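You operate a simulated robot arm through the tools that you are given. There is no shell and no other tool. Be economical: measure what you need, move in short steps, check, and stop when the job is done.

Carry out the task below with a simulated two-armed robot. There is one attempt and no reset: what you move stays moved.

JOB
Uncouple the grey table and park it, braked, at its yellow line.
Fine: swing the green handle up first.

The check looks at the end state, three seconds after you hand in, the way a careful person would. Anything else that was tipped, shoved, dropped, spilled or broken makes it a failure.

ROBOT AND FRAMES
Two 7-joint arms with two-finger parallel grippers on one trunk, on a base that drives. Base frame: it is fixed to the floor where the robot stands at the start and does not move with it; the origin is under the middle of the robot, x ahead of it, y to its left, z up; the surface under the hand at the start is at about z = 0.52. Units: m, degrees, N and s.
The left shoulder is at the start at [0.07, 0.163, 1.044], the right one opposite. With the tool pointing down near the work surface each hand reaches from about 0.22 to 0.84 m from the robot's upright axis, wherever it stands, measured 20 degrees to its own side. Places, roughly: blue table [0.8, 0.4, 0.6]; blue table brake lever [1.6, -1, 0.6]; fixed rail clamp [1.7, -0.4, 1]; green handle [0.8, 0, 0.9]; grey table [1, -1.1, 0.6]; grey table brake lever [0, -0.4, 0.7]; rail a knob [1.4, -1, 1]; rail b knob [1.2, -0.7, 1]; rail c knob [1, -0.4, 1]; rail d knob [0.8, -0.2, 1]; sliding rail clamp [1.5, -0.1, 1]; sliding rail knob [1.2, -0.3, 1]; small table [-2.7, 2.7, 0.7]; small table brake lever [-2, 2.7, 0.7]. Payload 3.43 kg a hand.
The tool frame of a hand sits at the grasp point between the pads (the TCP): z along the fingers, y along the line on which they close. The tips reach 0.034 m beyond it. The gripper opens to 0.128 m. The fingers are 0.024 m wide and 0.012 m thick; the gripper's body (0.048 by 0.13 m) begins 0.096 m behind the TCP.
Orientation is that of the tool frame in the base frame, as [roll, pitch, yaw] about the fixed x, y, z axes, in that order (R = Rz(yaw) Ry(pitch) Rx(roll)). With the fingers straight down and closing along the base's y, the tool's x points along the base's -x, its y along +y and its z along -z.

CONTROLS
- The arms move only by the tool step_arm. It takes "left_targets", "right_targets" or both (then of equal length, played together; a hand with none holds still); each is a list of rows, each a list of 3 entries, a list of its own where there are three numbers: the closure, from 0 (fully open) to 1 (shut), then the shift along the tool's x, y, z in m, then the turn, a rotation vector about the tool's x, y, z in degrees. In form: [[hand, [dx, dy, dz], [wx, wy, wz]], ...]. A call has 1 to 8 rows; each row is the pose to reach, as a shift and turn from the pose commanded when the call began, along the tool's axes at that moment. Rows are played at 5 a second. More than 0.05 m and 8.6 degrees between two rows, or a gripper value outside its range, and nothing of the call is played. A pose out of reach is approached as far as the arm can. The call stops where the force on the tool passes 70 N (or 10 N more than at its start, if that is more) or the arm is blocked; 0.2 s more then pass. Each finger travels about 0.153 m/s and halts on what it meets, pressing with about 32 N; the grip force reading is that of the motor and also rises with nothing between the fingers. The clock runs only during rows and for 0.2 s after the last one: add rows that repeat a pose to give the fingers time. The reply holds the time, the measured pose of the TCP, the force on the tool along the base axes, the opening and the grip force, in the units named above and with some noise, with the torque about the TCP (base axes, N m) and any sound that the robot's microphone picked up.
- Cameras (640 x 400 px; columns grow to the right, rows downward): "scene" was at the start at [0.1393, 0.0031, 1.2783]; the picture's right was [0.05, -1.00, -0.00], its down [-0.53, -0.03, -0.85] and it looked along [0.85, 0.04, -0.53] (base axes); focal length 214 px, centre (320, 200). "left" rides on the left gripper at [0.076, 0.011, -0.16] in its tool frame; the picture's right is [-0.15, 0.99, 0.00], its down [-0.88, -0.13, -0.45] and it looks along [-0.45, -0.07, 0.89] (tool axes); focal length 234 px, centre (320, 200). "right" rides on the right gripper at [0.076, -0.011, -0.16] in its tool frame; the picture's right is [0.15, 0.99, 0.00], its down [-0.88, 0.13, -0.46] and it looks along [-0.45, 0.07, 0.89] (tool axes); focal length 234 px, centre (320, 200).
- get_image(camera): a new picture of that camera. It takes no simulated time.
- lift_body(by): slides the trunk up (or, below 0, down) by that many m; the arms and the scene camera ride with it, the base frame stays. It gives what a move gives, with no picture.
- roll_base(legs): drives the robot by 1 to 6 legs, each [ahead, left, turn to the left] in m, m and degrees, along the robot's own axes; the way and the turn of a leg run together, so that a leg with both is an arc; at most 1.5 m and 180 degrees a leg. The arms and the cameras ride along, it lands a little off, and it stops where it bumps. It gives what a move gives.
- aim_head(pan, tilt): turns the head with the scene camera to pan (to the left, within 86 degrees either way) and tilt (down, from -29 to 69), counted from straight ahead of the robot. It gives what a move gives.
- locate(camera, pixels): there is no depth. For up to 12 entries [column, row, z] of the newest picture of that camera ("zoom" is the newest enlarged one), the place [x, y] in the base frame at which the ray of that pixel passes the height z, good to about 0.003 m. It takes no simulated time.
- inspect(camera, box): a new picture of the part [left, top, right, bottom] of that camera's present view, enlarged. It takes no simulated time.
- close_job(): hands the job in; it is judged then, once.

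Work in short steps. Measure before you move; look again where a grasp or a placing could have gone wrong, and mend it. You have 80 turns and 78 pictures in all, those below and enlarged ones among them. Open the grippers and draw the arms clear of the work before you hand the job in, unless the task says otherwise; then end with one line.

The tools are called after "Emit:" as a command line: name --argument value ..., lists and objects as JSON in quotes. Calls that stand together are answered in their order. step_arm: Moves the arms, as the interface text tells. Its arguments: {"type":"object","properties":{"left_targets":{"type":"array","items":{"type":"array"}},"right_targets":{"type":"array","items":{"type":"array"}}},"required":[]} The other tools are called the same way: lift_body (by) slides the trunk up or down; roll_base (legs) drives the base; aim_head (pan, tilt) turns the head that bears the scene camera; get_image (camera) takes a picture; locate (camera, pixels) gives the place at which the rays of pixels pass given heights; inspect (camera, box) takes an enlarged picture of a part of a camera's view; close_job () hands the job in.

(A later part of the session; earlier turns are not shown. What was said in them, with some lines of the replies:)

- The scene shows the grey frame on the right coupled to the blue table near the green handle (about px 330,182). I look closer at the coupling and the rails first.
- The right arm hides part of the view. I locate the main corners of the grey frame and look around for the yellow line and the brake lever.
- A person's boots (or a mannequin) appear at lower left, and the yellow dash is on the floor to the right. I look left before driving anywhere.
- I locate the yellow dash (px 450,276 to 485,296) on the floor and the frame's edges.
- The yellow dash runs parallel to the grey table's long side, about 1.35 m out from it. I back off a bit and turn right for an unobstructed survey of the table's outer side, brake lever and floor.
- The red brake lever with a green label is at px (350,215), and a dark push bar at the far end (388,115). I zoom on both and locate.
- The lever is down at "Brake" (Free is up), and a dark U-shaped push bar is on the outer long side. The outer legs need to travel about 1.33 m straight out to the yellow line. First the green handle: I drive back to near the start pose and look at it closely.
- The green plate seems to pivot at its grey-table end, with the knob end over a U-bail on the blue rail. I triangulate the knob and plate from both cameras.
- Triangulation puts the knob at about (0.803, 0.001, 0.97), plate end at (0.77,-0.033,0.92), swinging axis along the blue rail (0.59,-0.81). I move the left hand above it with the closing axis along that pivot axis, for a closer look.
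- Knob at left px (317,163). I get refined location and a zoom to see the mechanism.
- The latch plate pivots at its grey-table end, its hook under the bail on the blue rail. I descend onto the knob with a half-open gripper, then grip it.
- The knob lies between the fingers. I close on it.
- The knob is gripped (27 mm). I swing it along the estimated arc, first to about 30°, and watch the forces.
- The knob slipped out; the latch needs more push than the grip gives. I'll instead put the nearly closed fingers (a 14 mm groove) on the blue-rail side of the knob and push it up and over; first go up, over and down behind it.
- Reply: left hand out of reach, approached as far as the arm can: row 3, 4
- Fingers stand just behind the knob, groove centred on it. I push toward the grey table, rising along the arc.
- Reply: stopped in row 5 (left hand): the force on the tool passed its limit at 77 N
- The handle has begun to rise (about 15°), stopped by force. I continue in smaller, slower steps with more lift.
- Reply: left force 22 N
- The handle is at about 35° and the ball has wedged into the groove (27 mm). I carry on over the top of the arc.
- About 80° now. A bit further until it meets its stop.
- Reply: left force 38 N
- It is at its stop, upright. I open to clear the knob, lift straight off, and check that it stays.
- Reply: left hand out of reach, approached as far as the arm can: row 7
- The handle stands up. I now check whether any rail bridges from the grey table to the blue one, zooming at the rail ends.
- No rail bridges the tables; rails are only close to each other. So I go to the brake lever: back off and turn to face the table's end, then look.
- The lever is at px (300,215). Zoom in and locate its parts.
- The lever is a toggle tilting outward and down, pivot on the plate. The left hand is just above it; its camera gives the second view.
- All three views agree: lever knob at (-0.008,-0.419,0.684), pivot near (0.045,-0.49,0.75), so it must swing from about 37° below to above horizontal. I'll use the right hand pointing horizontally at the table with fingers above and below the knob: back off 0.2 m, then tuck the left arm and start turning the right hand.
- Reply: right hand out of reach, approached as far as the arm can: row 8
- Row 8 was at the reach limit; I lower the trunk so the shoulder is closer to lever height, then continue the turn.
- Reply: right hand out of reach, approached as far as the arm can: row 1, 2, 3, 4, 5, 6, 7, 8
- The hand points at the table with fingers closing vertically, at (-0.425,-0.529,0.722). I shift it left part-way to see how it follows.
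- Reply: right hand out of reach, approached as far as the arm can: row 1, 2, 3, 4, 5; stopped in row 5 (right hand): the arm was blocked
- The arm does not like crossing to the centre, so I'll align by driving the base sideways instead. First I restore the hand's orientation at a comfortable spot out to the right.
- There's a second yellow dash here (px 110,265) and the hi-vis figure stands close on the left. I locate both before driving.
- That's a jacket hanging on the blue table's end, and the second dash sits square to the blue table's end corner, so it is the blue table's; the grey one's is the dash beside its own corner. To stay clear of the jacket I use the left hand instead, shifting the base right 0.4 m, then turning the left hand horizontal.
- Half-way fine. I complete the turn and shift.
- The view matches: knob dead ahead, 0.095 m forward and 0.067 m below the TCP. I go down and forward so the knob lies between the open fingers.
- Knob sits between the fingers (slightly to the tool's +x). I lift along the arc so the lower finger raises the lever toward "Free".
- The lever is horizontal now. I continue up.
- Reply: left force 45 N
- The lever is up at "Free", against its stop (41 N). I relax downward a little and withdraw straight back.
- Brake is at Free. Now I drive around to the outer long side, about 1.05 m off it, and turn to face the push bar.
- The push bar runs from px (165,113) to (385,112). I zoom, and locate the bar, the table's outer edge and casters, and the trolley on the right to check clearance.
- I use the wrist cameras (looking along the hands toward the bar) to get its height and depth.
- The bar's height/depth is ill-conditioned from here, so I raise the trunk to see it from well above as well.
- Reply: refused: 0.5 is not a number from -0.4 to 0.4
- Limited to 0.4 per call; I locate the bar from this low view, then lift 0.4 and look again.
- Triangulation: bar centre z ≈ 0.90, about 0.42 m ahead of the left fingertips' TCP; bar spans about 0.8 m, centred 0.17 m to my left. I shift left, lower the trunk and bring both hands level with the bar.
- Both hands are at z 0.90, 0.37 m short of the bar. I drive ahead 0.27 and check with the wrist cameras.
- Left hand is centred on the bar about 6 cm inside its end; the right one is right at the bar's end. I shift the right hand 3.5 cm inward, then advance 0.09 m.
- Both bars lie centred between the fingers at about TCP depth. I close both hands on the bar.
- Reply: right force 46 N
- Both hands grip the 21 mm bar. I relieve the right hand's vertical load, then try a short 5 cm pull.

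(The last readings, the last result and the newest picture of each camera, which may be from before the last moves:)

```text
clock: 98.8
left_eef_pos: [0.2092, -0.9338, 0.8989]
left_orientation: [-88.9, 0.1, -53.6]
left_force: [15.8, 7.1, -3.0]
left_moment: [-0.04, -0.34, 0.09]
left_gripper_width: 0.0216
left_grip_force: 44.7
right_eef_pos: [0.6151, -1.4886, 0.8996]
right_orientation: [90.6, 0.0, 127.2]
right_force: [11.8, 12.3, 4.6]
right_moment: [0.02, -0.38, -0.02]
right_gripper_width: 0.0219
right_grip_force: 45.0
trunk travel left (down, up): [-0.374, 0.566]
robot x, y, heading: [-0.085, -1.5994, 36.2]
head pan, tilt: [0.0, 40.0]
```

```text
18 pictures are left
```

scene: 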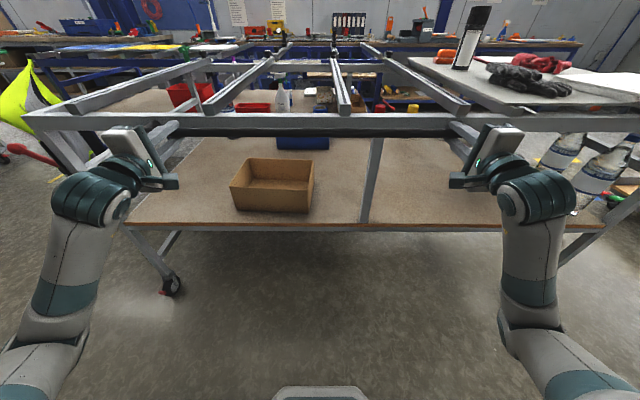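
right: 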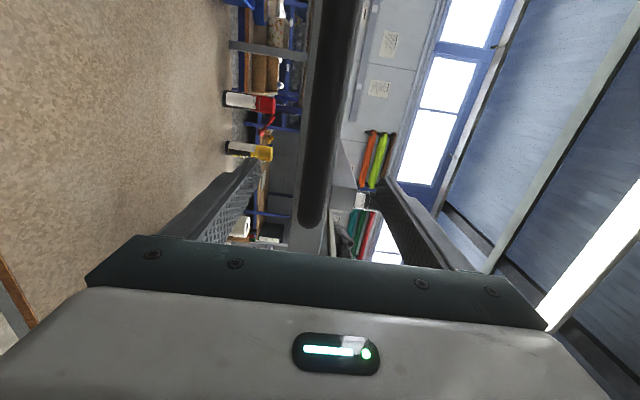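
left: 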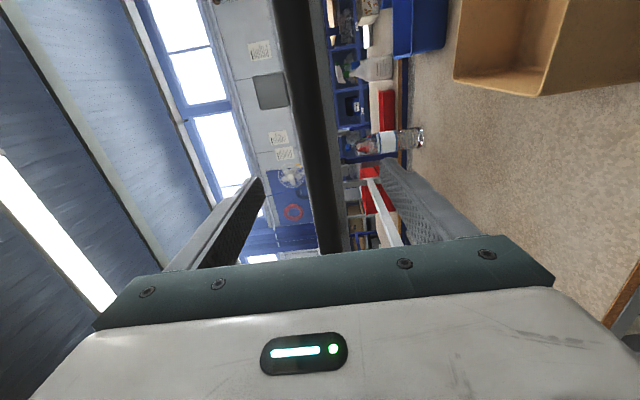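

Forces are modest (~17 N a hand) and the grip holds. I pull another 0.15 m, then check grip and the space behind to the right.

Emit:
roll_base --legs '[[-0.15, 0, 0]]'

Emit:
get_image --camera "left"

Emit:
aim_head --pan -86 --tilt 25

Emit:
get_image --camera "scene"

Emit:
aim_head --pan 86 --tilt 35

Emit:
get_image --camera "scene"

```text
clock: 100.2
left_eef_pos: [0.0911, -1.0194, 0.8999]
left_orientation: [-88.8, 0.3, -53.4]
left_force: [-1.1, 15.7, -9.3]
left_moment: [-0.05, -0.31, -0.15]
left_gripper_width: 0.0218
left_grip_force: 45.1
right_eef_pos: [0.4962, -1.5747, 0.901]
right_orientation: [90.5, 0.0, 127.2]
right_force: [12.8, 6.7, -12.3]
right_moment: [0.05, -0.18, 0.74]
right_gripper_width: 0.022
right_grip_force: 44.9
trunk travel left (down, up): [-0.374, 0.566]
robot x, y, heading: [-0.2103, -1.6905, 36.5]
head pan, tilt: [0.0, 40.0]
```

```text
17 pictures are left
```

left: 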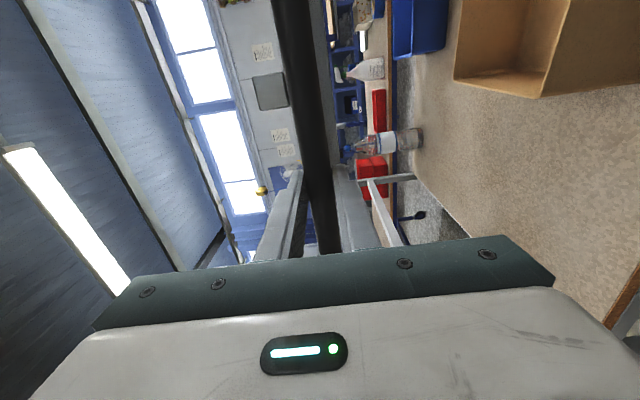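

```text
clock: 101.8
left_eef_pos: [0.0902, -1.0208, 0.8998]
left_orientation: [-89.0, 0.2, -53.5]
left_force: [-6.2, 2.8, -23.7]
left_moment: [-0.49, 0.13, 0.23]
left_gripper_width: 0.0218
left_grip_force: 44.7
right_eef_pos: [0.4953, -1.5761, 0.9002]
right_orientation: [90.5, 0.0, 127.2]
right_force: [-5.3, -2.7, -18.9]
right_moment: [-0.17, 0.25, 0.47]
right_gripper_width: 0.0214
right_grip_force: 45.4
trunk travel left (down, up): [-0.374, 0.566]
robot x, y, heading: [-0.208, -1.6887, 36.3]
head pan, tilt: [-85.9, 25.0]
```

```text
16 pictures are left
```

scene: 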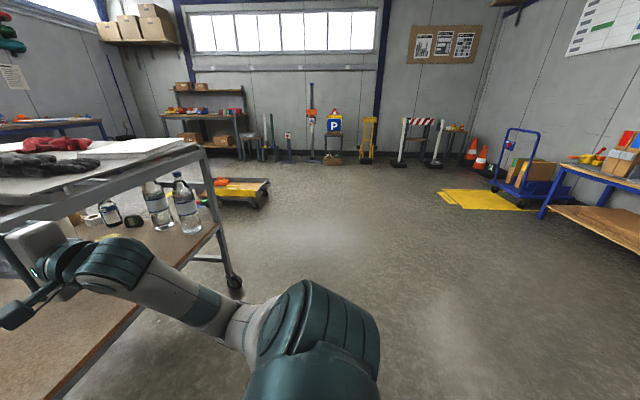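

```text
clock: 104.3
left_eef_pos: [0.0904, -1.0205, 0.8996]
left_orientation: [-88.9, 0.2, -53.5]
left_force: [-4.7, 2.6, -23.0]
left_moment: [-0.56, 0.2, 0.09]
left_gripper_width: 0.0217
left_grip_force: 45.1
right_eef_pos: [0.4955, -1.5765, 0.8999]
right_orientation: [90.4, 0.0, 127.2]
right_force: [-7.3, -1.3, -23.3]
right_moment: [-0.24, 0.27, 0.04]
right_gripper_width: 0.0218
right_grip_force: 44.6
trunk travel left (down, up): [-0.374, 0.566]
robot x, y, heading: [-0.2092, -1.6883, 36.4]
head pan, tilt: [85.9, 35.0]
```

```text
15 pictures are left
```

scene: 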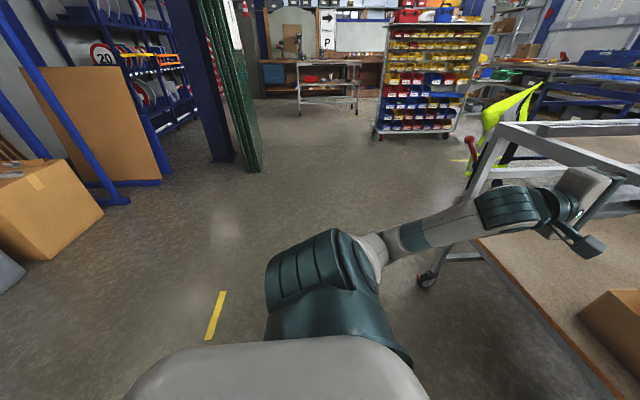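

The table follows and the way back is clear. I measure the remaining distance from the caster (px 428,278) and leg to the line (px 222,292 – 209,339).

Emit:
locate --camera "scene" --pixels '[[222, 292, 0], [209, 338, 0], [428, 278, 0.04], [432, 270, 0.1], [497, 124, 0.95], [60, 200, 0.3], [90, 240, 0]]'

Emit:
inspect --camera "scene" --box '[380, 100, 620, 300]'

```text
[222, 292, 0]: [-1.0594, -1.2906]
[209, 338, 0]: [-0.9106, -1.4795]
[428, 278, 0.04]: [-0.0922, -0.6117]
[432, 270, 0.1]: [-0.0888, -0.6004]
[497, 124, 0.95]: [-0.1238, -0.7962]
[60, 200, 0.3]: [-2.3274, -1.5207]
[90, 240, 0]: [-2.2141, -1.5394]
```

```text
2.00 times, centred on (500, 200) of scene
```

zoom: 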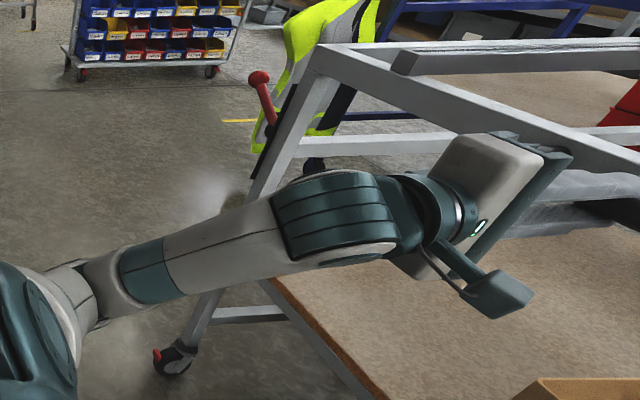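

Remaining travel is about 1.14 m straight back, and it is already aligned lengthwise with the line. I pull 0.5 m and check.

Emit:
roll_base --legs '[[-0.5, 0, 0]]'

Emit:
aim_head --pan 0 --tilt 32

Emit:
get_image --camera "scene"

```text
clock: 107.3
left_eef_pos: [-0.312, -1.3139, 0.8996]
left_orientation: [-88.7, 0.1, -53.2]
left_force: [16.5, 23.9, -11.4]
left_moment: [-0.26, 0.08, 0.76]
left_gripper_width: 0.0212
left_grip_force: 45.0
right_eef_pos: [0.0962, -1.8677, 0.9002]
right_orientation: [90.5, 0.0, 127.5]
right_force: [-24.5, -2.9, -25.2]
right_moment: [-0.21, 0.34, -0.34]
right_gripper_width: 0.0219
right_grip_force: 44.8
trunk travel left (down, up): [-0.374, 0.566]
robot x, y, heading: [-0.607, -1.9825, 36.6]
head pan, tilt: [85.9, 35.0]
```

```text
clock: 108.9
left_eef_pos: [-0.3146, -1.3149, 0.9004]
left_orientation: [-88.9, 0.2, -53.1]
left_force: [-4.7, 4.9, -19.1]
left_moment: [-0.44, 0.1, 0.67]
left_gripper_width: 0.0216
left_grip_force: 44.7
right_eef_pos: [0.0943, -1.8684, 0.9015]
right_orientation: [90.4, 0.0, 127.5]
right_force: [-2.2, -1.1, -13.1]
right_moment: [0.01, 0.13, 0.76]
right_gripper_width: 0.0218
right_grip_force: 45.1
trunk travel left (down, up): [-0.374, 0.566]
robot x, y, heading: [-0.6088, -1.9852, 36.6]
head pan, tilt: [0.0, 32.0]
```

```text
13 pictures are left
```

scene: 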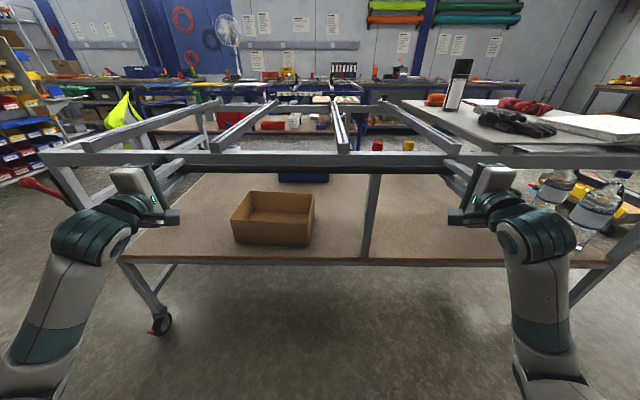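

Items are all standing. Remaining 0.638 m; I pull 0.5 m more and then measure at the line.

Emit:
roll_base --legs '[[-0.5, 0, 0]]'

Emit:
aim_head --pan 75 --tilt 45

Emit:
get_image --camera "scene"

```text
clock: 111.8
left_eef_pos: [-0.7145, -1.6061, 0.9003]
left_orientation: [-88.6, -0.1, -52.8]
left_force: [-1.0, 41.6, 1.5]
left_moment: [0.03, 0.07, 0.52]
left_gripper_width: 0.0218
left_grip_force: 44.6
right_eef_pos: [-0.3074, -2.1593, 0.9]
right_orientation: [90.7, 0.3, 127.9]
right_force: [-29.9, 7.5, -30.3]
right_moment: [0.07, 0.61, 0.14]
right_gripper_width: 0.0221
right_grip_force: 44.5
trunk travel left (down, up): [-0.374, 0.566]
robot x, y, heading: [-1.0092, -2.2812, 36.7]
head pan, tilt: [0.0, 32.0]
```

```text
clock: 113.3
left_eef_pos: [-0.7168, -1.6068, 0.8996]
left_orientation: [-88.8, 0.0, -52.8]
left_force: [-1.9, 14.7, -17.9]
left_moment: [-0.2, 0.34, 1.18]
left_gripper_width: 0.0219
left_grip_force: 45.4
right_eef_pos: [-0.3068, -2.1603, 0.9003]
right_orientation: [90.6, 0.2, 128.0]
right_force: [-8.4, 9.6, 1.8]
right_moment: [0.37, 0.16, 1.38]
right_gripper_width: 0.0216
right_grip_force: 44.9
trunk travel left (down, up): [-0.374, 0.566]
robot x, y, heading: [-1.0075, -2.2817, 36.7]
head pan, tilt: [75.0, 45.0]
```

```text
12 pictures are left
```

scene: 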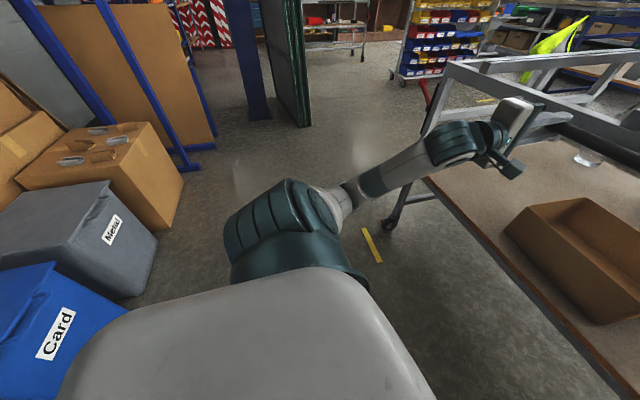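

The bins are to my left rear; I check their distance as well as the caster and leg versus the line (px 363,230 – 380,262).

Emit:
locate --camera "scene" --pixels '[[363, 230, 0], [380, 262, 0], [389, 222, 0.04], [397, 205, 0.15], [425, 135, 0.6], [445, 63, 0.93], [510, 320, 0.5], [600, 398, 0.5], [158, 240, 0.3], [112, 185, 0.6], [130, 300, 0.3]]'

Emit:
inspect --camera "scene" --box '[340, 50, 500, 280]'

```text
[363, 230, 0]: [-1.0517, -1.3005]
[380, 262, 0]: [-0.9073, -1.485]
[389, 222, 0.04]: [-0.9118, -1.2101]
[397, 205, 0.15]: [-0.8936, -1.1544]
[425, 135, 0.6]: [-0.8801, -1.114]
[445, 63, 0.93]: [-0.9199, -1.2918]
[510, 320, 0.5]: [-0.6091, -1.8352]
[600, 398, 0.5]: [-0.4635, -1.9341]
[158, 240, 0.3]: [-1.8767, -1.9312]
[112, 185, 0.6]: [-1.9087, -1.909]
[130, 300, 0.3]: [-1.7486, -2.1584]
```

```text
1.74 times, centred on (420, 165) of scene
```

zoom: 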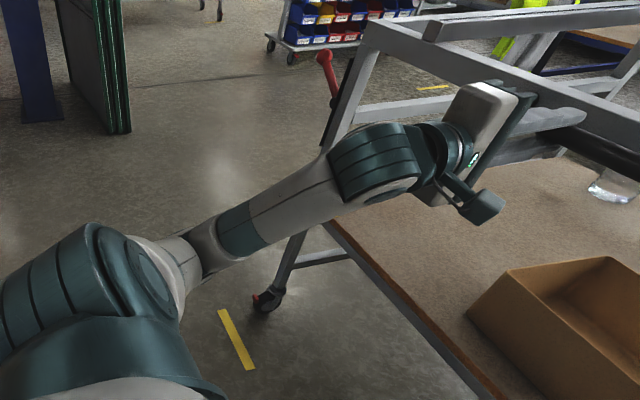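

The bins are only about 0.2 m behind the base, so I drive back just 5 cm and pull the last ~11 cm with the arms, slowly.

Emit:
roll_base --legs '[[-0.05, 0, 0]]'

Emit:
step_arm --left_targets '[[1, [0, 0, -0.01], [0, 0, 0]], [1, [0, 0, -0.022], [0, 0, 0]], [1, [0, 0, -0.034], [0, 0, 0]], [1, [0, 0, -0.044], [0, 0, 0]], [1, [0, 0, -0.05], [0, 0, 0]], [1, [0, 0, -0.05], [0, 0, 0]]]' --right_targets '[[1, [0, 0, -0.01], [0, 0, 0]], [1, [0, 0, -0.022], [0, 0, 0]], [1, [0, 0, -0.034], [0, 0, 0]], [1, [0, 0, -0.044], [0, 0, 0]], [1, [0, 0, -0.05], [0, 0, 0]], [1, [0, 0, -0.05], [0, 0, 0]]]'

```text
clock: 114.2
left_eef_pos: [-0.7496, -1.6359, 0.8982]
left_orientation: [-88.7, -0.1, -52.9]
left_force: [8.7, 7.0, -18.0]
left_moment: [0.11, -0.08, 0.62]
left_gripper_width: 0.0217
left_grip_force: 45.5
right_eef_pos: [-0.3412, -2.1872, 0.9]
right_orientation: [90.6, 0.1, 128.0]
right_force: [7.8, 22.2, 8.8]
right_moment: [0.16, -0.3, 0.05]
right_gripper_width: 0.0214
right_grip_force: 44.0
trunk travel left (down, up): [-0.374, 0.566]
robot x, y, heading: [-1.0415, -2.3089, 36.4]
head pan, tilt: [75.0, 45.0]
```

```text
clock: 115.6
left_eef_pos: [-0.7852, -1.6627, 0.8989]
left_orientation: [-88.8, -0.1, -53.2]
left_force: [29.1, 13.1, -1.7]
left_moment: [-0.1, -0.08, -1.01]
left_gripper_width: 0.0216
left_grip_force: 45.3
left hand out of reach, approached as far as the arm can: row 4, 5, 6
right_eef_pos: [-0.3644, -2.2108, 0.9001]
right_orientation: [90.9, 0.0, 128.5]
right_force: [-39.7, 14.8, -23.0]
right_moment: [0.09, 0.25, 0.11]
right_gripper_width: 0.0222
right_grip_force: 45.0
right hand out of reach, approached as far as the arm can: row 3, 4, 5, 6
trunk travel left (down, up): [-0.374, 0.566]
robot x, y, heading: [-1.0417, -2.3119, 36.8]
head pan, tilt: [75.0, 45.0]
```

The arms are at their limit; about 7–8 cm remain. I check the bin clearance behind before a final short base move.

Emit:
aim_head --pan 86 --tilt 58

Emit:
get_image --camera "scene"

Emit:
locate --camera "scene" --pixels '[[320, 200, 0]]'

```text
clock: 116.3
left_eef_pos: [-0.7852, -1.6617, 0.8992]
left_orientation: [-88.7, 0.2, -53.0]
left_force: [25.9, 3.0, -2.9]
left_moment: [-0.15, -0.06, -1.19]
left_gripper_width: 0.0216
left_grip_force: 45.1
right_eef_pos: [-0.3642, -2.2119, 0.899]
right_orientation: [90.8, 0.1, 128.6]
right_force: [-33.4, 23.2, -21.7]
right_moment: [0.16, 0.29, -0.12]
right_gripper_width: 0.0219
right_grip_force: 44.7
trunk travel left (down, up): [-0.374, 0.566]
robot x, y, heading: [-1.0467, -2.3093, 36.7]
head pan, tilt: [85.9, 58.0]
```

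```text
10 pictures are left
```

scene: 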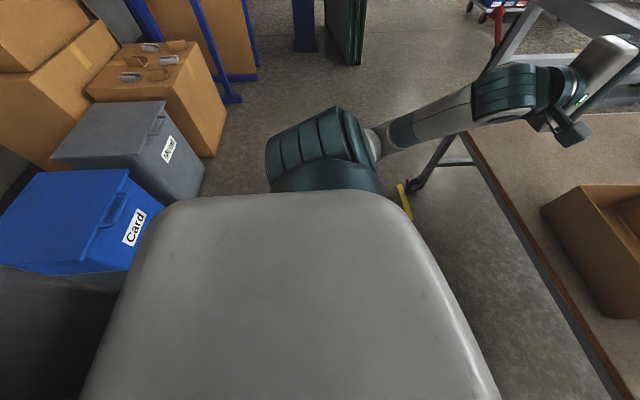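

```text
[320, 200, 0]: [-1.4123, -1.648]
```

I locate the bins' front edges at plausible lid heights.

Emit:
locate --camera "scene" --pixels '[[163, 207, 0.5], [163, 207, 0.7], [118, 290, 0.5], [118, 290, 0.7], [205, 172, 0.4], [205, 172, 0.0], [190, 200, 0.0], [400, 185, 0.0], [412, 217, 0.0], [416, 183, 0.04]]'

```text
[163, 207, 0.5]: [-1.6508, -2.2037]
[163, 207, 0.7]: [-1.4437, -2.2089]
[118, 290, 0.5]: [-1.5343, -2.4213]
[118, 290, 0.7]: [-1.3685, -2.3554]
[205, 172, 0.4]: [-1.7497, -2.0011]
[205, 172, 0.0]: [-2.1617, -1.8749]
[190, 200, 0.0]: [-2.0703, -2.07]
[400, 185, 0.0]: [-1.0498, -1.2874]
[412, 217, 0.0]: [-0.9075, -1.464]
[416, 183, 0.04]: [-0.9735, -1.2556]
```

Conservatively there's at least 0.12 m behind the base. I move back 7 cm with a 1.2° corrective turn (the right end lags by 1.5 cm).

Emit:
roll_base --legs '[[-0.07, 0.012, -1.2]]'

Emit:
aim_head --pan 68 --tilt 45

Emit:
inspect --camera "scene" --box '[300, 40, 620, 300]'

```text
clock: 117.4
left_eef_pos: [-0.8326, -1.6958, 0.8993]
left_orientation: [-88.8, 0.2, -53.6]
left_force: [14.9, 39.1, 10.5]
left_moment: [-0.09, -0.43, 0.74]
left_gripper_width: 0.0219
left_grip_force: 45.1
right_eef_pos: [-0.4193, -2.2624, 0.8992]
right_orientation: [90.6, -0.1, 126.3]
right_force: [30.3, 6.5, -2.5]
right_moment: [-0.15, -0.07, -0.98]
right_gripper_width: 0.0217
right_grip_force: 45.5
trunk travel left (down, up): [-0.374, 0.566]
robot x, y, heading: [-1.1102, -2.3372, 35.2]
head pan, tilt: [85.9, 58.0]
```

```text
clock: 118.2
left_eef_pos: [-0.8329, -1.6971, 0.8987]
left_orientation: [-88.8, 0.0, -53.7]
left_force: [19.6, 13.8, -3.0]
left_moment: [-0.37, -0.11, -0.15]
left_gripper_width: 0.0215
left_grip_force: 44.9
right_eef_pos: [-0.4199, -2.2632, 0.8991]
right_orientation: [90.6, -0.1, 126.2]
right_force: [17.8, 15.3, -0.7]
right_moment: [-0.12, 0.06, 0.43]
right_gripper_width: 0.0221
right_grip_force: 45.5
trunk travel left (down, up): [-0.374, 0.566]
robot x, y, heading: [-1.1078, -2.3403, 35.2]
head pan, tilt: [68.0, 45.0]
```

```text
1.54 times, centred on (460, 170) of scene
```

zoom: 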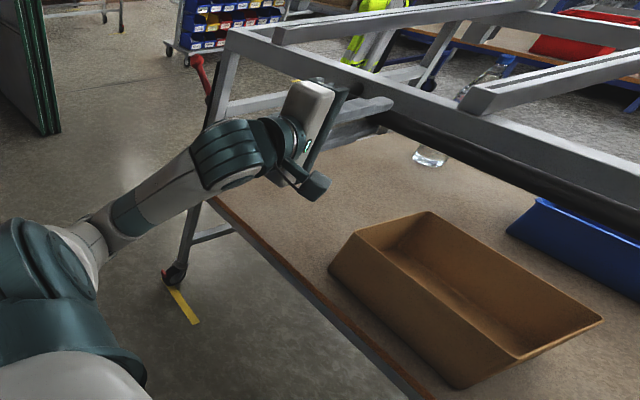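

The caster now stands on the yellow line and both grip points are level (travel 1.336 m). I release the bar and withdraw the hands outward and back.

Emit:
step_arm --left_targets '[[0.5, [0, 0, 0], [0, 0, 0]], [0.1, [0, 0, 0], [0, 0, 0]], [0.05, [0, 0, 0], [0, 0, 0]], [0.05, [-0.015, 0, -0.015], [0, 0, 0]], [0.05, [-0.03, 0, -0.03], [0, 0, 0]], [0.05, [-0.045, 0, -0.045], [0, 0, 0]], [0.05, [-0.06, 0, -0.06], [0, 0, 0]]]' --right_targets '[[0.5, [0, 0, 0], [0, 0, 0]], [0.1, [0, 0, 0], [0, 0, 0]], [0.05, [0, 0, 0], [0, 0, 0]], [0.05, [-0.015, 0, -0.015], [0, 0, 0]], [0.05, [-0.03, 0, -0.03], [0, 0, 0]], [0.05, [-0.045, 0, -0.045], [0, 0, 0]], [0.05, [-0.06, 0, -0.06], [0, 0, 0]]]'

```text
clock: 119.8
left_eef_pos: [-0.9163, -1.6662, 0.903]
left_orientation: [-88.4, 0.2, -53.8]
left_force: [0.3, -0.1, -0.4]
left_moment: [0.05, 0.02, -0.02]
left_gripper_width: 0.122
left_grip_force: 0.1
left hand out of reach, approached as far as the arm can: row 4, 5, 6, 7
right_eef_pos: [-0.4112, -2.35, 0.9052]
right_orientation: [90.2, -0.1, 126.5]
right_force: [1.0, -0.7, -0.5]
right_moment: [0.02, 0.03, 0.0]
right_gripper_width: 0.1217
right_grip_force: 0.0
right hand out of reach, approached as far as the arm can: row 4, 5, 6, 7
trunk travel left (down, up): [-0.374, 0.566]
robot x, y, heading: [-1.1086, -2.3429, 35.4]
head pan, tilt: [68.0, 45.0]
```

Both hands are off the bar. I raise the trunk clear of the table, and drive left so that the left hand, still pointing at the table, ends up beside the brake lever (expected near (-1.085,-1.21), z≈0.82).

Emit:
lift_body --by 0.22

Emit:
roll_base --legs '[[0, 0.468, 0.8]]'

Emit:
aim_head --pan 45 --tilt 48

Emit:
get_image --camera "scene"

```text
clock: 122.1
left_eef_pos: [-0.9151, -1.6657, 1.1226]
left_orientation: [-88.4, 0.2, -53.7]
left_force: [0.7, -0.1, 0.3]
left_moment: [0.01, 0.04, -0.02]
left_gripper_width: 0.1215
left_grip_force: 0.1
right_eef_pos: [-0.4099, -2.3499, 1.1242]
right_orientation: [90.3, -0.1, 126.5]
right_force: [-0.3, -0.4, -0.3]
right_moment: [0.0, -0.03, 0.01]
right_gripper_width: 0.1217
right_grip_force: 0.1
trunk travel left (down, up): [-0.594, 0.346]
robot x, y, heading: [-1.1088, -2.3408, 35.2]
head pan, tilt: [68.0, 45.0]
```

```text
clock: 124.9
left_eef_pos: [-1.1963, -1.287, 1.1226]
left_orientation: [-88.5, 0.2, -52.8]
left_force: [-0.1, 0.2, -0.9]
left_moment: [0.01, -0.02, 0.01]
left_gripper_width: 0.1215
left_grip_force: 0.0
right_eef_pos: [-0.6833, -1.9649, 1.1256]
right_orientation: [90.0, 0.0, 127.2]
right_force: [-0.2, 0.0, 0.7]
right_moment: [0.0, 0.01, 0.02]
right_gripper_width: 0.1215
right_grip_force: 0.0
trunk travel left (down, up): [-0.594, 0.346]
robot x, y, heading: [-1.3787, -1.9663, 36.5]
head pan, tilt: [68.0, 45.0]
```

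```text
clock: 125.8
left_eef_pos: [-1.1976, -1.2875, 1.1222]
left_orientation: [-88.4, 0.1, -53.0]
left_force: [-0.1, -0.4, -0.8]
left_moment: [0.02, 0.02, -0.01]
left_gripper_width: 0.1216
left_grip_force: 0.1
right_eef_pos: [-0.6839, -1.9652, 1.125]
right_orientation: [90.3, 0.0, 127.1]
right_force: [-0.6, -0.3, 0.0]
right_moment: [0.01, 0.01, 0.03]
right_gripper_width: 0.1215
right_grip_force: 0.1
trunk travel left (down, up): [-0.594, 0.346]
robot x, y, heading: [-1.3787, -1.9662, 36.4]
head pan, tilt: [45.0, 48.0]
```

```text
8 pictures are left
```

scene: 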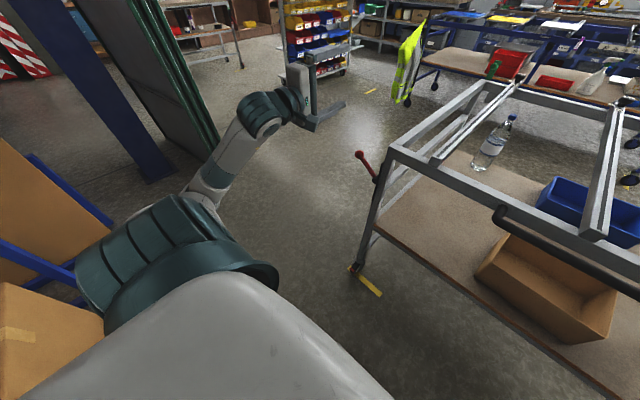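

The lever (knob px 361,155) is in clear view and the left hand is above it. I locate knob, leg and line.

Emit:
locate --camera "scene" --pixels '[[361, 155, 0.8], [361, 155, 0.82], [361, 155, 0.84], [375, 178, 0.75], [355, 266, 0.04], [360, 277, 0], [381, 294, 0], [390, 153, 0.95]]'

Emit:
get_image --camera "left"

```text
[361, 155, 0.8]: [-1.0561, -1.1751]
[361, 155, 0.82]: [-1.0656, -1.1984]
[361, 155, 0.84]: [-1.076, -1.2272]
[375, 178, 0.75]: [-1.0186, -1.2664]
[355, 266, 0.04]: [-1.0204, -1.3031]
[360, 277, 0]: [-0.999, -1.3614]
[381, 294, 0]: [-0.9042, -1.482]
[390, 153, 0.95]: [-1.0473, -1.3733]
```

```text
7 pictures are left
```

left: 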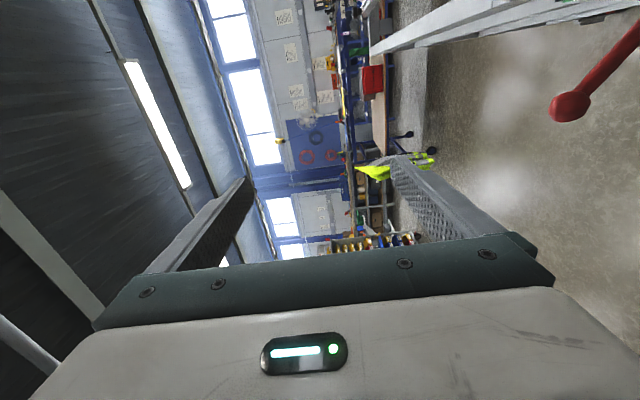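

Both estimates agree: knob about 0.13 m straight ahead and 0.30 m below the left TCP. I lower the trunk 0.30, drive 0.125 ahead, and check.

Emit:
lift_body --by -0.3

Emit:
roll_base --legs '[[0.12, 0, 0]]'

Emit:
get_image --camera "left"

```text
clock: 128.8
left_eef_pos: [-1.196, -1.2877, 0.8228]
left_orientation: [-88.4, 0.1, -52.8]
left_force: [-0.3, 0.3, -0.8]
left_moment: [-0.01, -0.01, -0.03]
left_gripper_width: 0.1216
left_grip_force: 0.0
right_eef_pos: [-0.6823, -1.9652, 0.8266]
right_orientation: [90.2, 0.0, 127.2]
right_force: [-1.2, -0.8, -0.6]
right_moment: [0.01, 0.0, 0.01]
right_gripper_width: 0.1216
right_grip_force: 0.2
trunk travel left (down, up): [-0.294, 0.646]
robot x, y, heading: [-1.3833, -1.9674, 36.5]
head pan, tilt: [45.0, 48.0]
```

```text
clock: 129.7
left_eef_pos: [-1.1726, -1.2699, 0.8217]
left_orientation: [-88.4, 0.1, -53.0]
left_force: [-0.1, -0.6, 0.4]
left_moment: [0.02, 0.0, -0.01]
left_gripper_width: 0.1216
left_grip_force: 0.0
right_eef_pos: [-0.6612, -1.9496, 0.8284]
right_orientation: [89.6, 0.1, 127.1]
right_force: [0.5, -0.1, 0.8]
right_moment: [0.03, -0.01, -0.01]
right_gripper_width: 0.1215
right_grip_force: 0.1
trunk travel left (down, up): [-0.294, 0.646]
robot x, y, heading: [-1.3521, -1.9498, 36.2]
head pan, tilt: [45.0, 48.0]
stopped in leg 1: the force on the tool passed its limit at 104 N (the readings are from after the stop); the commanded pose is now the measured one
```

```text
6 pictures are left
```

left: 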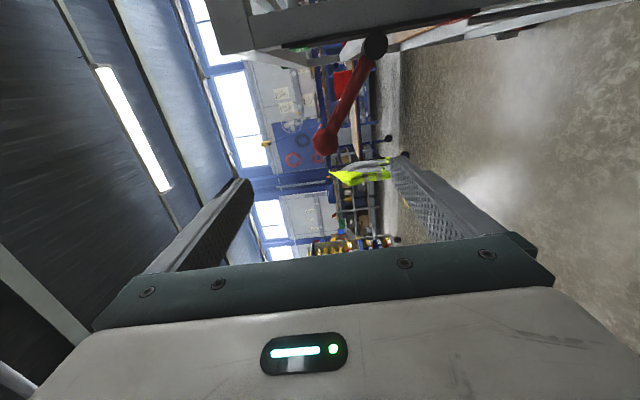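

The drive stopped: the right hand's upper finger met the push bar (z≈0.89). I back off 3 cm and check whether the table moved.

Emit:
roll_base --legs '[[-0.035, 0, 0]]'

Emit:
get_image --camera "scene"

```text
clock: 130.5
left_eef_pos: [-1.2006, -1.291, 0.8221]
left_orientation: [-88.4, 0.3, -53.0]
left_force: [0.4, 0.4, -0.6]
left_moment: [-0.01, -0.03, 0.03]
left_gripper_width: 0.1216
left_grip_force: 0.0
right_eef_pos: [-0.6888, -1.9707, 0.8289]
right_orientation: [89.5, 0.1, 127.2]
right_force: [0.3, 0.3, -0.8]
right_moment: [0.0, 0.03, -0.01]
right_gripper_width: 0.1216
right_grip_force: 0.1
trunk travel left (down, up): [-0.294, 0.646]
robot x, y, heading: [-1.3839, -1.9706, 36.4]
head pan, tilt: [45.0, 48.0]
```

```text
5 pictures are left
```

scene: 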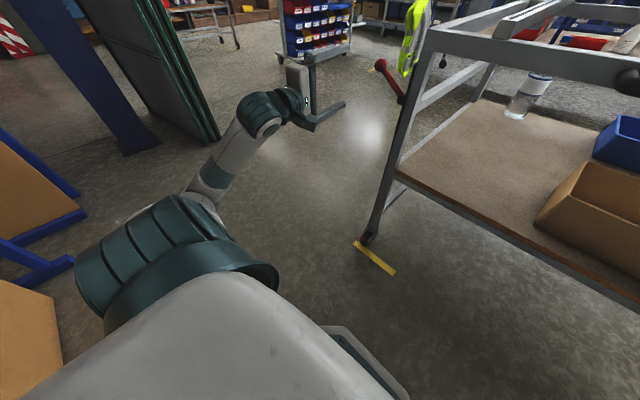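

Emit:
locate --camera "scene" --pixels '[[368, 238, 0.03], [356, 241, 0], [395, 273, 0], [381, 66, 0.82], [381, 66, 0.8], [430, 35, 0.93], [550, 283, 0.4], [400, 174, 0.4]]'

```text
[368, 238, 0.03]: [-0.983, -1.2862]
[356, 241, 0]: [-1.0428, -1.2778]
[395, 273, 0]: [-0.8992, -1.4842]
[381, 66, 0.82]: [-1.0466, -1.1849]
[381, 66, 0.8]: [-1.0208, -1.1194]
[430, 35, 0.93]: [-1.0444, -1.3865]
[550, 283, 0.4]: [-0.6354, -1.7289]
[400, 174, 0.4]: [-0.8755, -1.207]
```

The table rolled in by about 3–4 cm (caster N offset −1.552 vs −1.592). I'll regrip the bar with the right hand and pull it back: raise 7 cm, go ahead 8 cm, close.

Emit:
step_arm --right_targets '[[0.1, [0, 0.036, 0], [0, 0, 0]], [0.1, [0, 0.072, 0], [0, 0, 0]], [0.1, [0, 0.072, 0.03], [0, 0, 0]], [0.1, [0, 0.072, 0.06], [0, 0, 0]], [0.1, [0, 0.072, 0.08], [0, 0, 0]], [0.7, [0, 0.072, 0.08], [0, 0, 0]], [1, [0, 0.072, 0.08], [0, 0, 0]], [1, [0, 0.072, 0.08], [0, 0, 0]]]'

Emit:
step_arm --right_targets '[[1, [0, 0, 0], [0, 0, 0]], [1, [0, 0, 0], [0, 0, 0]]]'

Emit:
get_image --camera "right"

```text
clock: 132.3
left_eef_pos: [-1.2, -1.2908, 0.8229]
left_orientation: [-88.5, 0.2, -53.0]
left_force: [-0.6, -0.4, -0.2]
left_moment: [0.02, 0.02, -0.01]
left_gripper_width: 0.1215
left_grip_force: 0.1
right_eef_pos: [-0.6256, -1.9212, 0.9002]
right_orientation: [89.6, 0.1, 127.1]
right_force: [-3.5, 0.1, -6.0]
right_moment: [-0.06, 0.23, -0.41]
right_gripper_width: 0.0218
right_grip_force: 45.3
trunk travel left (down, up): [-0.294, 0.646]
robot x, y, heading: [-1.3878, -1.9669, 36.3]
head pan, tilt: [45.0, 48.0]
```

```text
clock: 132.9
left_eef_pos: [-1.1995, -1.2907, 0.8217]
left_orientation: [-88.6, 0.1, -53.0]
left_force: [-0.3, 0.1, -0.1]
left_moment: [0.02, 0.0, -0.01]
left_gripper_width: 0.1216
left_grip_force: 0.0
right_eef_pos: [-0.6258, -1.9213, 0.8995]
right_orientation: [89.8, 0.1, 127.1]
right_force: [-4.9, -1.9, -8.4]
right_moment: [-0.11, 0.27, -0.33]
right_gripper_width: 0.0218
right_grip_force: 45.2
trunk travel left (down, up): [-0.294, 0.646]
robot x, y, heading: [-1.383, -1.9672, 36.1]
head pan, tilt: [45.0, 48.0]
```

```text
4 pictures are left
```

right: 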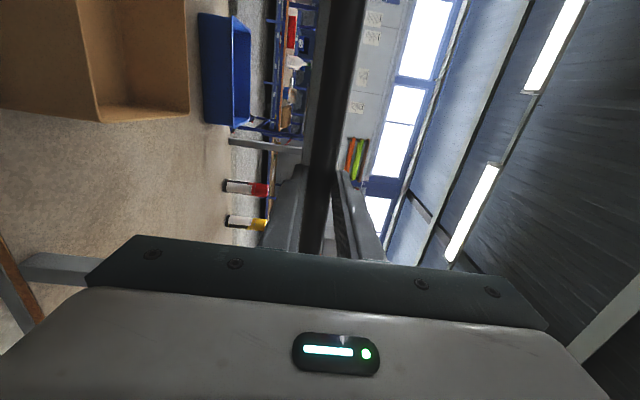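

Gripped at a similar depth as before; the TCP reads 3.6 cm short of the earlier stop, confirming the shift. I pull back slowly with the arm.

Emit:
step_arm --right_targets '[[1, [0, 0, -0.006], [0, 0, 0]], [1, [0, 0, -0.014], [0, 0, 0]], [1, [0, 0, -0.022], [0, 0, 0]], [1, [0, 0, -0.03], [0, 0, 0]], [1, [0, 0, -0.036], [0, 0, 0]], [1, [0, 0, -0.04], [0, 0, 0]], [1, [0, 0, -0.04], [0, 0, 0]]]'

```text
clock: 134.5
left_eef_pos: [-1.1992, -1.2885, 0.8201]
left_orientation: [-88.7, 0.1, -53.0]
left_force: [1.1, -0.1, 0.4]
left_moment: [-0.01, 0.01, 0.0]
left_gripper_width: 0.1218
left_grip_force: 0.0
right_eef_pos: [-0.6555, -1.9434, 0.8998]
right_orientation: [89.7, 0.1, 127.1]
right_force: [33.4, 24.1, 11.5]
right_moment: [0.6, 0.04, 0.16]
right_gripper_width: 0.022
right_grip_force: 45.3
trunk travel left (down, up): [-0.294, 0.646]
robot x, y, heading: [-1.3868, -1.967, 36.1]
head pan, tilt: [45.0, 48.0]
```

Back at the earlier position (N −1.677). Keeping the right hand on the bar to hold the table, I extend the left hand 0.125 m to the brake knob.

Emit:
step_arm --left_targets '[[0.05, [0, 0, 0.03], [0, 0, 0]], [0.05, [0, 0, 0.06], [0, 0, 0]], [0.05, [0, 0, 0.09], [0, 0, 0]], [0.05, [0, 0, 0.12], [0, 0, 0]], [0.2, [0, 0, 0.125], [0, 0, 0]]]'

Emit:
get_image --camera "left"

```text
clock: 135.7
left_eef_pos: [-1.0993, -1.2135, 0.8225]
left_orientation: [-88.6, 0.2, -52.8]
left_force: [-0.5, -0.5, 0.6]
left_moment: [-0.03, 0.03, 0.0]
left_gripper_width: 0.1025
left_grip_force: 0.0
right_eef_pos: [-0.6564, -1.9426, 0.8996]
right_orientation: [89.7, 0.1, 127.1]
right_force: [33.2, 21.3, 16.1]
right_moment: [0.65, -0.12, 0.13]
right_gripper_width: 0.0212
right_grip_force: 45.5
trunk travel left (down, up): [-0.294, 0.646]
robot x, y, heading: [-1.383, -1.9674, 36.4]
head pan, tilt: [45.0, 48.0]
```

```text
3 pictures are left
```

left: 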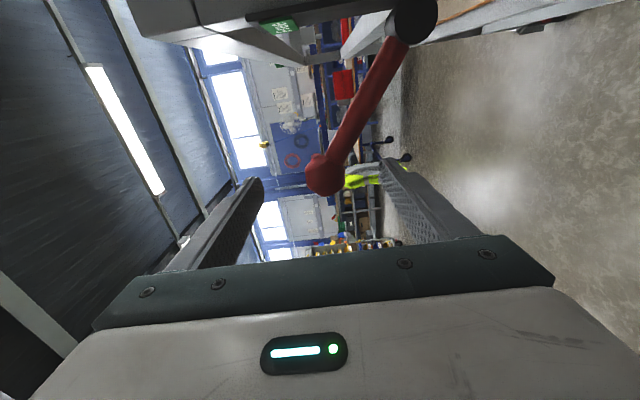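

The knob (px 325,175) is between the fingers, 1.5 cm toward the leg. I shift that way, narrow the gap and push the lever down.

Emit:
step_arm --left_targets '[[0.3, [0.012, 0, 0], [0, 0, 0]], [0.4, [0.012, 0.012, 0], [0, 0, 0]], [0.4, [0.01, 0.03, 0], [0, 0, 0]], [0.4, [0.006, 0.048, 0], [0, 0, 0]], [0.4, [0.0, 0.066, 0], [0, 0, 0]], [0.4, [-0.003, 0.084, 0], [0, 0, 0]], [0.4, [-0.003, 0.1, 0], [0, 0, 0]]]'

Emit:
step_arm --left_targets '[[0.4, [0.002, 0.016, 0], [0, 0, 0]], [0.4, [0.007, 0.032, 0], [0, 0, 0]], [0.4, [0.012, 0.046, 0], [0, 0, 0]], [0.4, [0.014, 0.058, 0], [0, 0, 0]], [0.4, [0.015, 0.067, 0], [0, 0, 0]], [0.4, [0.015, 0.074, 0], [0, 0, 0]]]'

Emit:
get_image --camera "scene"

```text
clock: 137.3
left_eef_pos: [-1.1002, -1.2098, 0.7227]
left_orientation: [-88.8, 0.1, -53.0]
left_force: [0.7, -0.6, -5.7]
left_moment: [-0.15, 0.01, -0.12]
left_gripper_width: 0.0795
left_grip_force: 2.2
right_eef_pos: [-0.6567, -1.9458, 0.9008]
right_orientation: [89.7, 0.2, 127.1]
right_force: [20.3, 14.3, 11.8]
right_moment: [0.2, -0.32, 0.19]
right_gripper_width: 0.0217
right_grip_force: 45.1
trunk travel left (down, up): [-0.294, 0.646]
robot x, y, heading: [-1.3832, -1.9705, 36.0]
head pan, tilt: [45.0, 48.0]
```

```text
clock: 138.7
left_eef_pos: [-1.0908, -1.2214, 0.6568]
left_orientation: [-87.7, 0.2, -52.8]
left_force: [0.1, 14.8, 32.4]
left_moment: [-0.32, -1.12, 0.28]
left_gripper_width: 0.0949
left_grip_force: 16.0
right_eef_pos: [-0.657, -1.9455, 0.899]
right_orientation: [89.6, 0.0, 127.2]
right_force: [18.2, 15.0, -0.4]
right_moment: [-0.04, -0.04, -0.29]
right_gripper_width: 0.0213
right_grip_force: 45.3
trunk travel left (down, up): [-0.294, 0.646]
robot x, y, heading: [-1.3808, -1.9687, 36.0]
head pan, tilt: [45.0, 48.0]
```

```text
2 pictures are left
```

scene: 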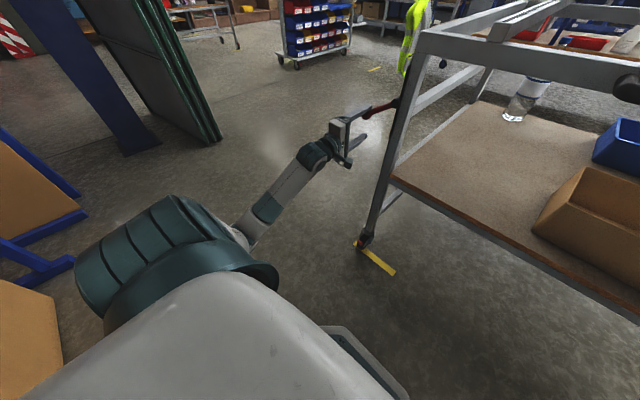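

The lever is down against its stop (32 N, knob height ≈0.685) with the caster on the line. I withdraw the left hand, then release the right hand and draw it back.

Emit:
step_arm --left_targets '[[0.2, [0, -0.01, 0], [0, 0, 0]], [0.1, [0, -0.012, -0.03], [0, 0, 0]], [0.1, [0, -0.012, -0.07], [0, 0, 0]], [0.1, [0, -0.012, -0.11], [0, 0, 0]]]'

Emit:
step_arm --right_targets '[[0.5, [0, 0, 0], [0, 0, 0]], [0.1, [0, 0, 0], [0, 0, 0]], [0.0, [0, 0, 0], [0, 0, 0]], [0.0, [-0.02, 0, -0.02], [0, 0, 0]], [0, [-0.04, 0, -0.04], [0, 0, 0]], [0, [-0.05, 0, -0.06], [0, 0, 0]]]'

Emit:
inspect --camera "scene" --box '[320, 40, 480, 290]'

```text
clock: 139.7
left_eef_pos: [-1.1768, -1.2869, 0.6582]
left_orientation: [-88.7, 0.2, -53.0]
left_force: [0.6, -0.6, -0.1]
left_moment: [0.02, -0.02, 0.0]
left_gripper_width: 0.1154
left_grip_force: 0.0
right_eef_pos: [-0.6575, -1.9451, 0.9003]
right_orientation: [89.7, 0.2, 127.0]
right_force: [7.4, 9.9, 0.2]
right_moment: [0.08, 0.1, 0.67]
right_gripper_width: 0.0213
right_grip_force: 44.7
trunk travel left (down, up): [-0.294, 0.646]
robot x, y, heading: [-1.3902, -1.969, 36.1]
head pan, tilt: [45.0, 48.0]
```

```text
clock: 141.1
left_eef_pos: [-1.1786, -1.2875, 0.6598]
left_orientation: [-88.4, 0.1, -52.9]
left_force: [0.2, 0.5, -0.2]
left_moment: [-0.02, 0.03, 0.02]
left_gripper_width: 0.1152
left_grip_force: 0.2
right_eef_pos: [-0.6766, -2.0227, 0.9004]
right_orientation: [89.6, 0.2, 127.1]
right_force: [1.2, 0.6, -0.2]
right_moment: [-0.01, 0.04, -0.01]
right_gripper_width: 0.1281
right_grip_force: 0.1
trunk travel left (down, up): [-0.294, 0.646]
robot x, y, heading: [-1.3821, -1.9678, 36.4]
head pan, tilt: [45.0, 48.0]
```

```text
1.60 times, centred on (400, 165) of scene
```

zoom: 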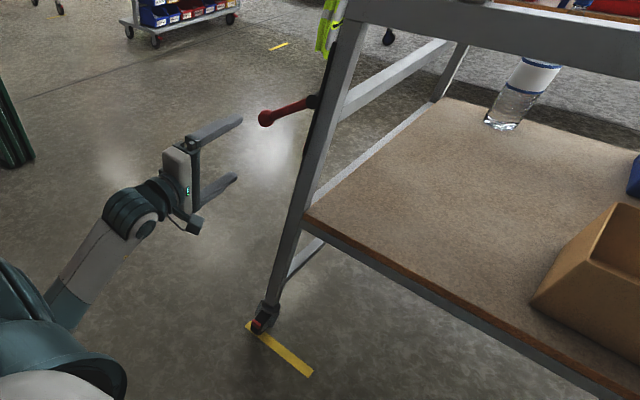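

I verify the knob's height by its ray, and the caster and line.

Emit:
locate --camera "zoom" --pixels '[[265, 118, 0.684], [265, 118, 0.75], [316, 101, 0.75], [262, 322, 0.04], [248, 324, 0], [311, 374, 0]]'

```text
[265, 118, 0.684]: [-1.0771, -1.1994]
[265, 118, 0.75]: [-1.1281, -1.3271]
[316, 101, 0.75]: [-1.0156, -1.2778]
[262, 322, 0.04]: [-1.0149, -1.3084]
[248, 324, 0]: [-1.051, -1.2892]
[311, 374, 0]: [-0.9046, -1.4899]
```

The knob ray at z 0.684 hits (-1.077,-1.199), matching the braked position, and the caster stands on the line. One last overall look with my last picture.

Emit:
aim_head --pan -5 --tilt 25

Emit:
get_image --camera "scene"

```text
clock: 142.3
left_eef_pos: [-1.1778, -1.2875, 0.6611]
left_orientation: [-88.6, 0.1, -53.1]
left_force: [-0.2, 0.6, 0.2]
left_moment: [-0.01, -0.01, 0.01]
left_gripper_width: 0.1154
left_grip_force: 0.1
right_eef_pos: [-0.6758, -2.0221, 0.9016]
right_orientation: [89.6, 0.1, 127.0]
right_force: [0.1, -0.4, 0.1]
right_moment: [-0.02, 0.02, 0.01]
right_gripper_width: 0.1281
right_grip_force: 0.0
trunk travel left (down, up): [-0.294, 0.646]
robot x, y, heading: [-1.3869, -1.9674, 36.3]
head pan, tilt: [-5.0, 25.0]
```

```text
0 pictures are left
```

scene: 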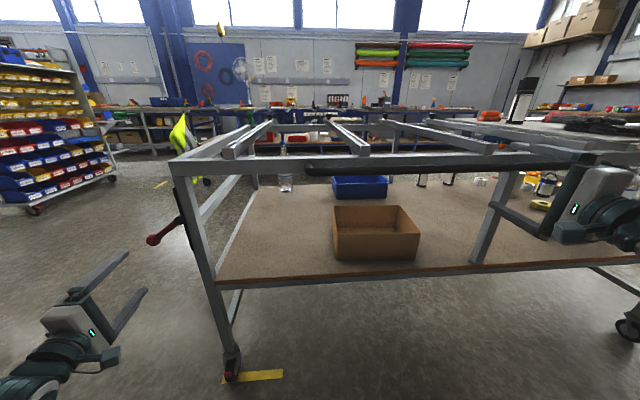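

The lever points down at Brake, the leg stands on the yellow line, the loads are upright, and both open hands are clear. I hand in.

Emit:
close_job

```text
The job is handed in.
```

The grey table is uncoupled with its green handle up, and parked at its yellow line with the brake on. While positioning to brake, my right hand bumped its push bar and rolled it in about 4 cm, so I pulled it back to the line first. Everything I could see on it in the last picture was still upright.
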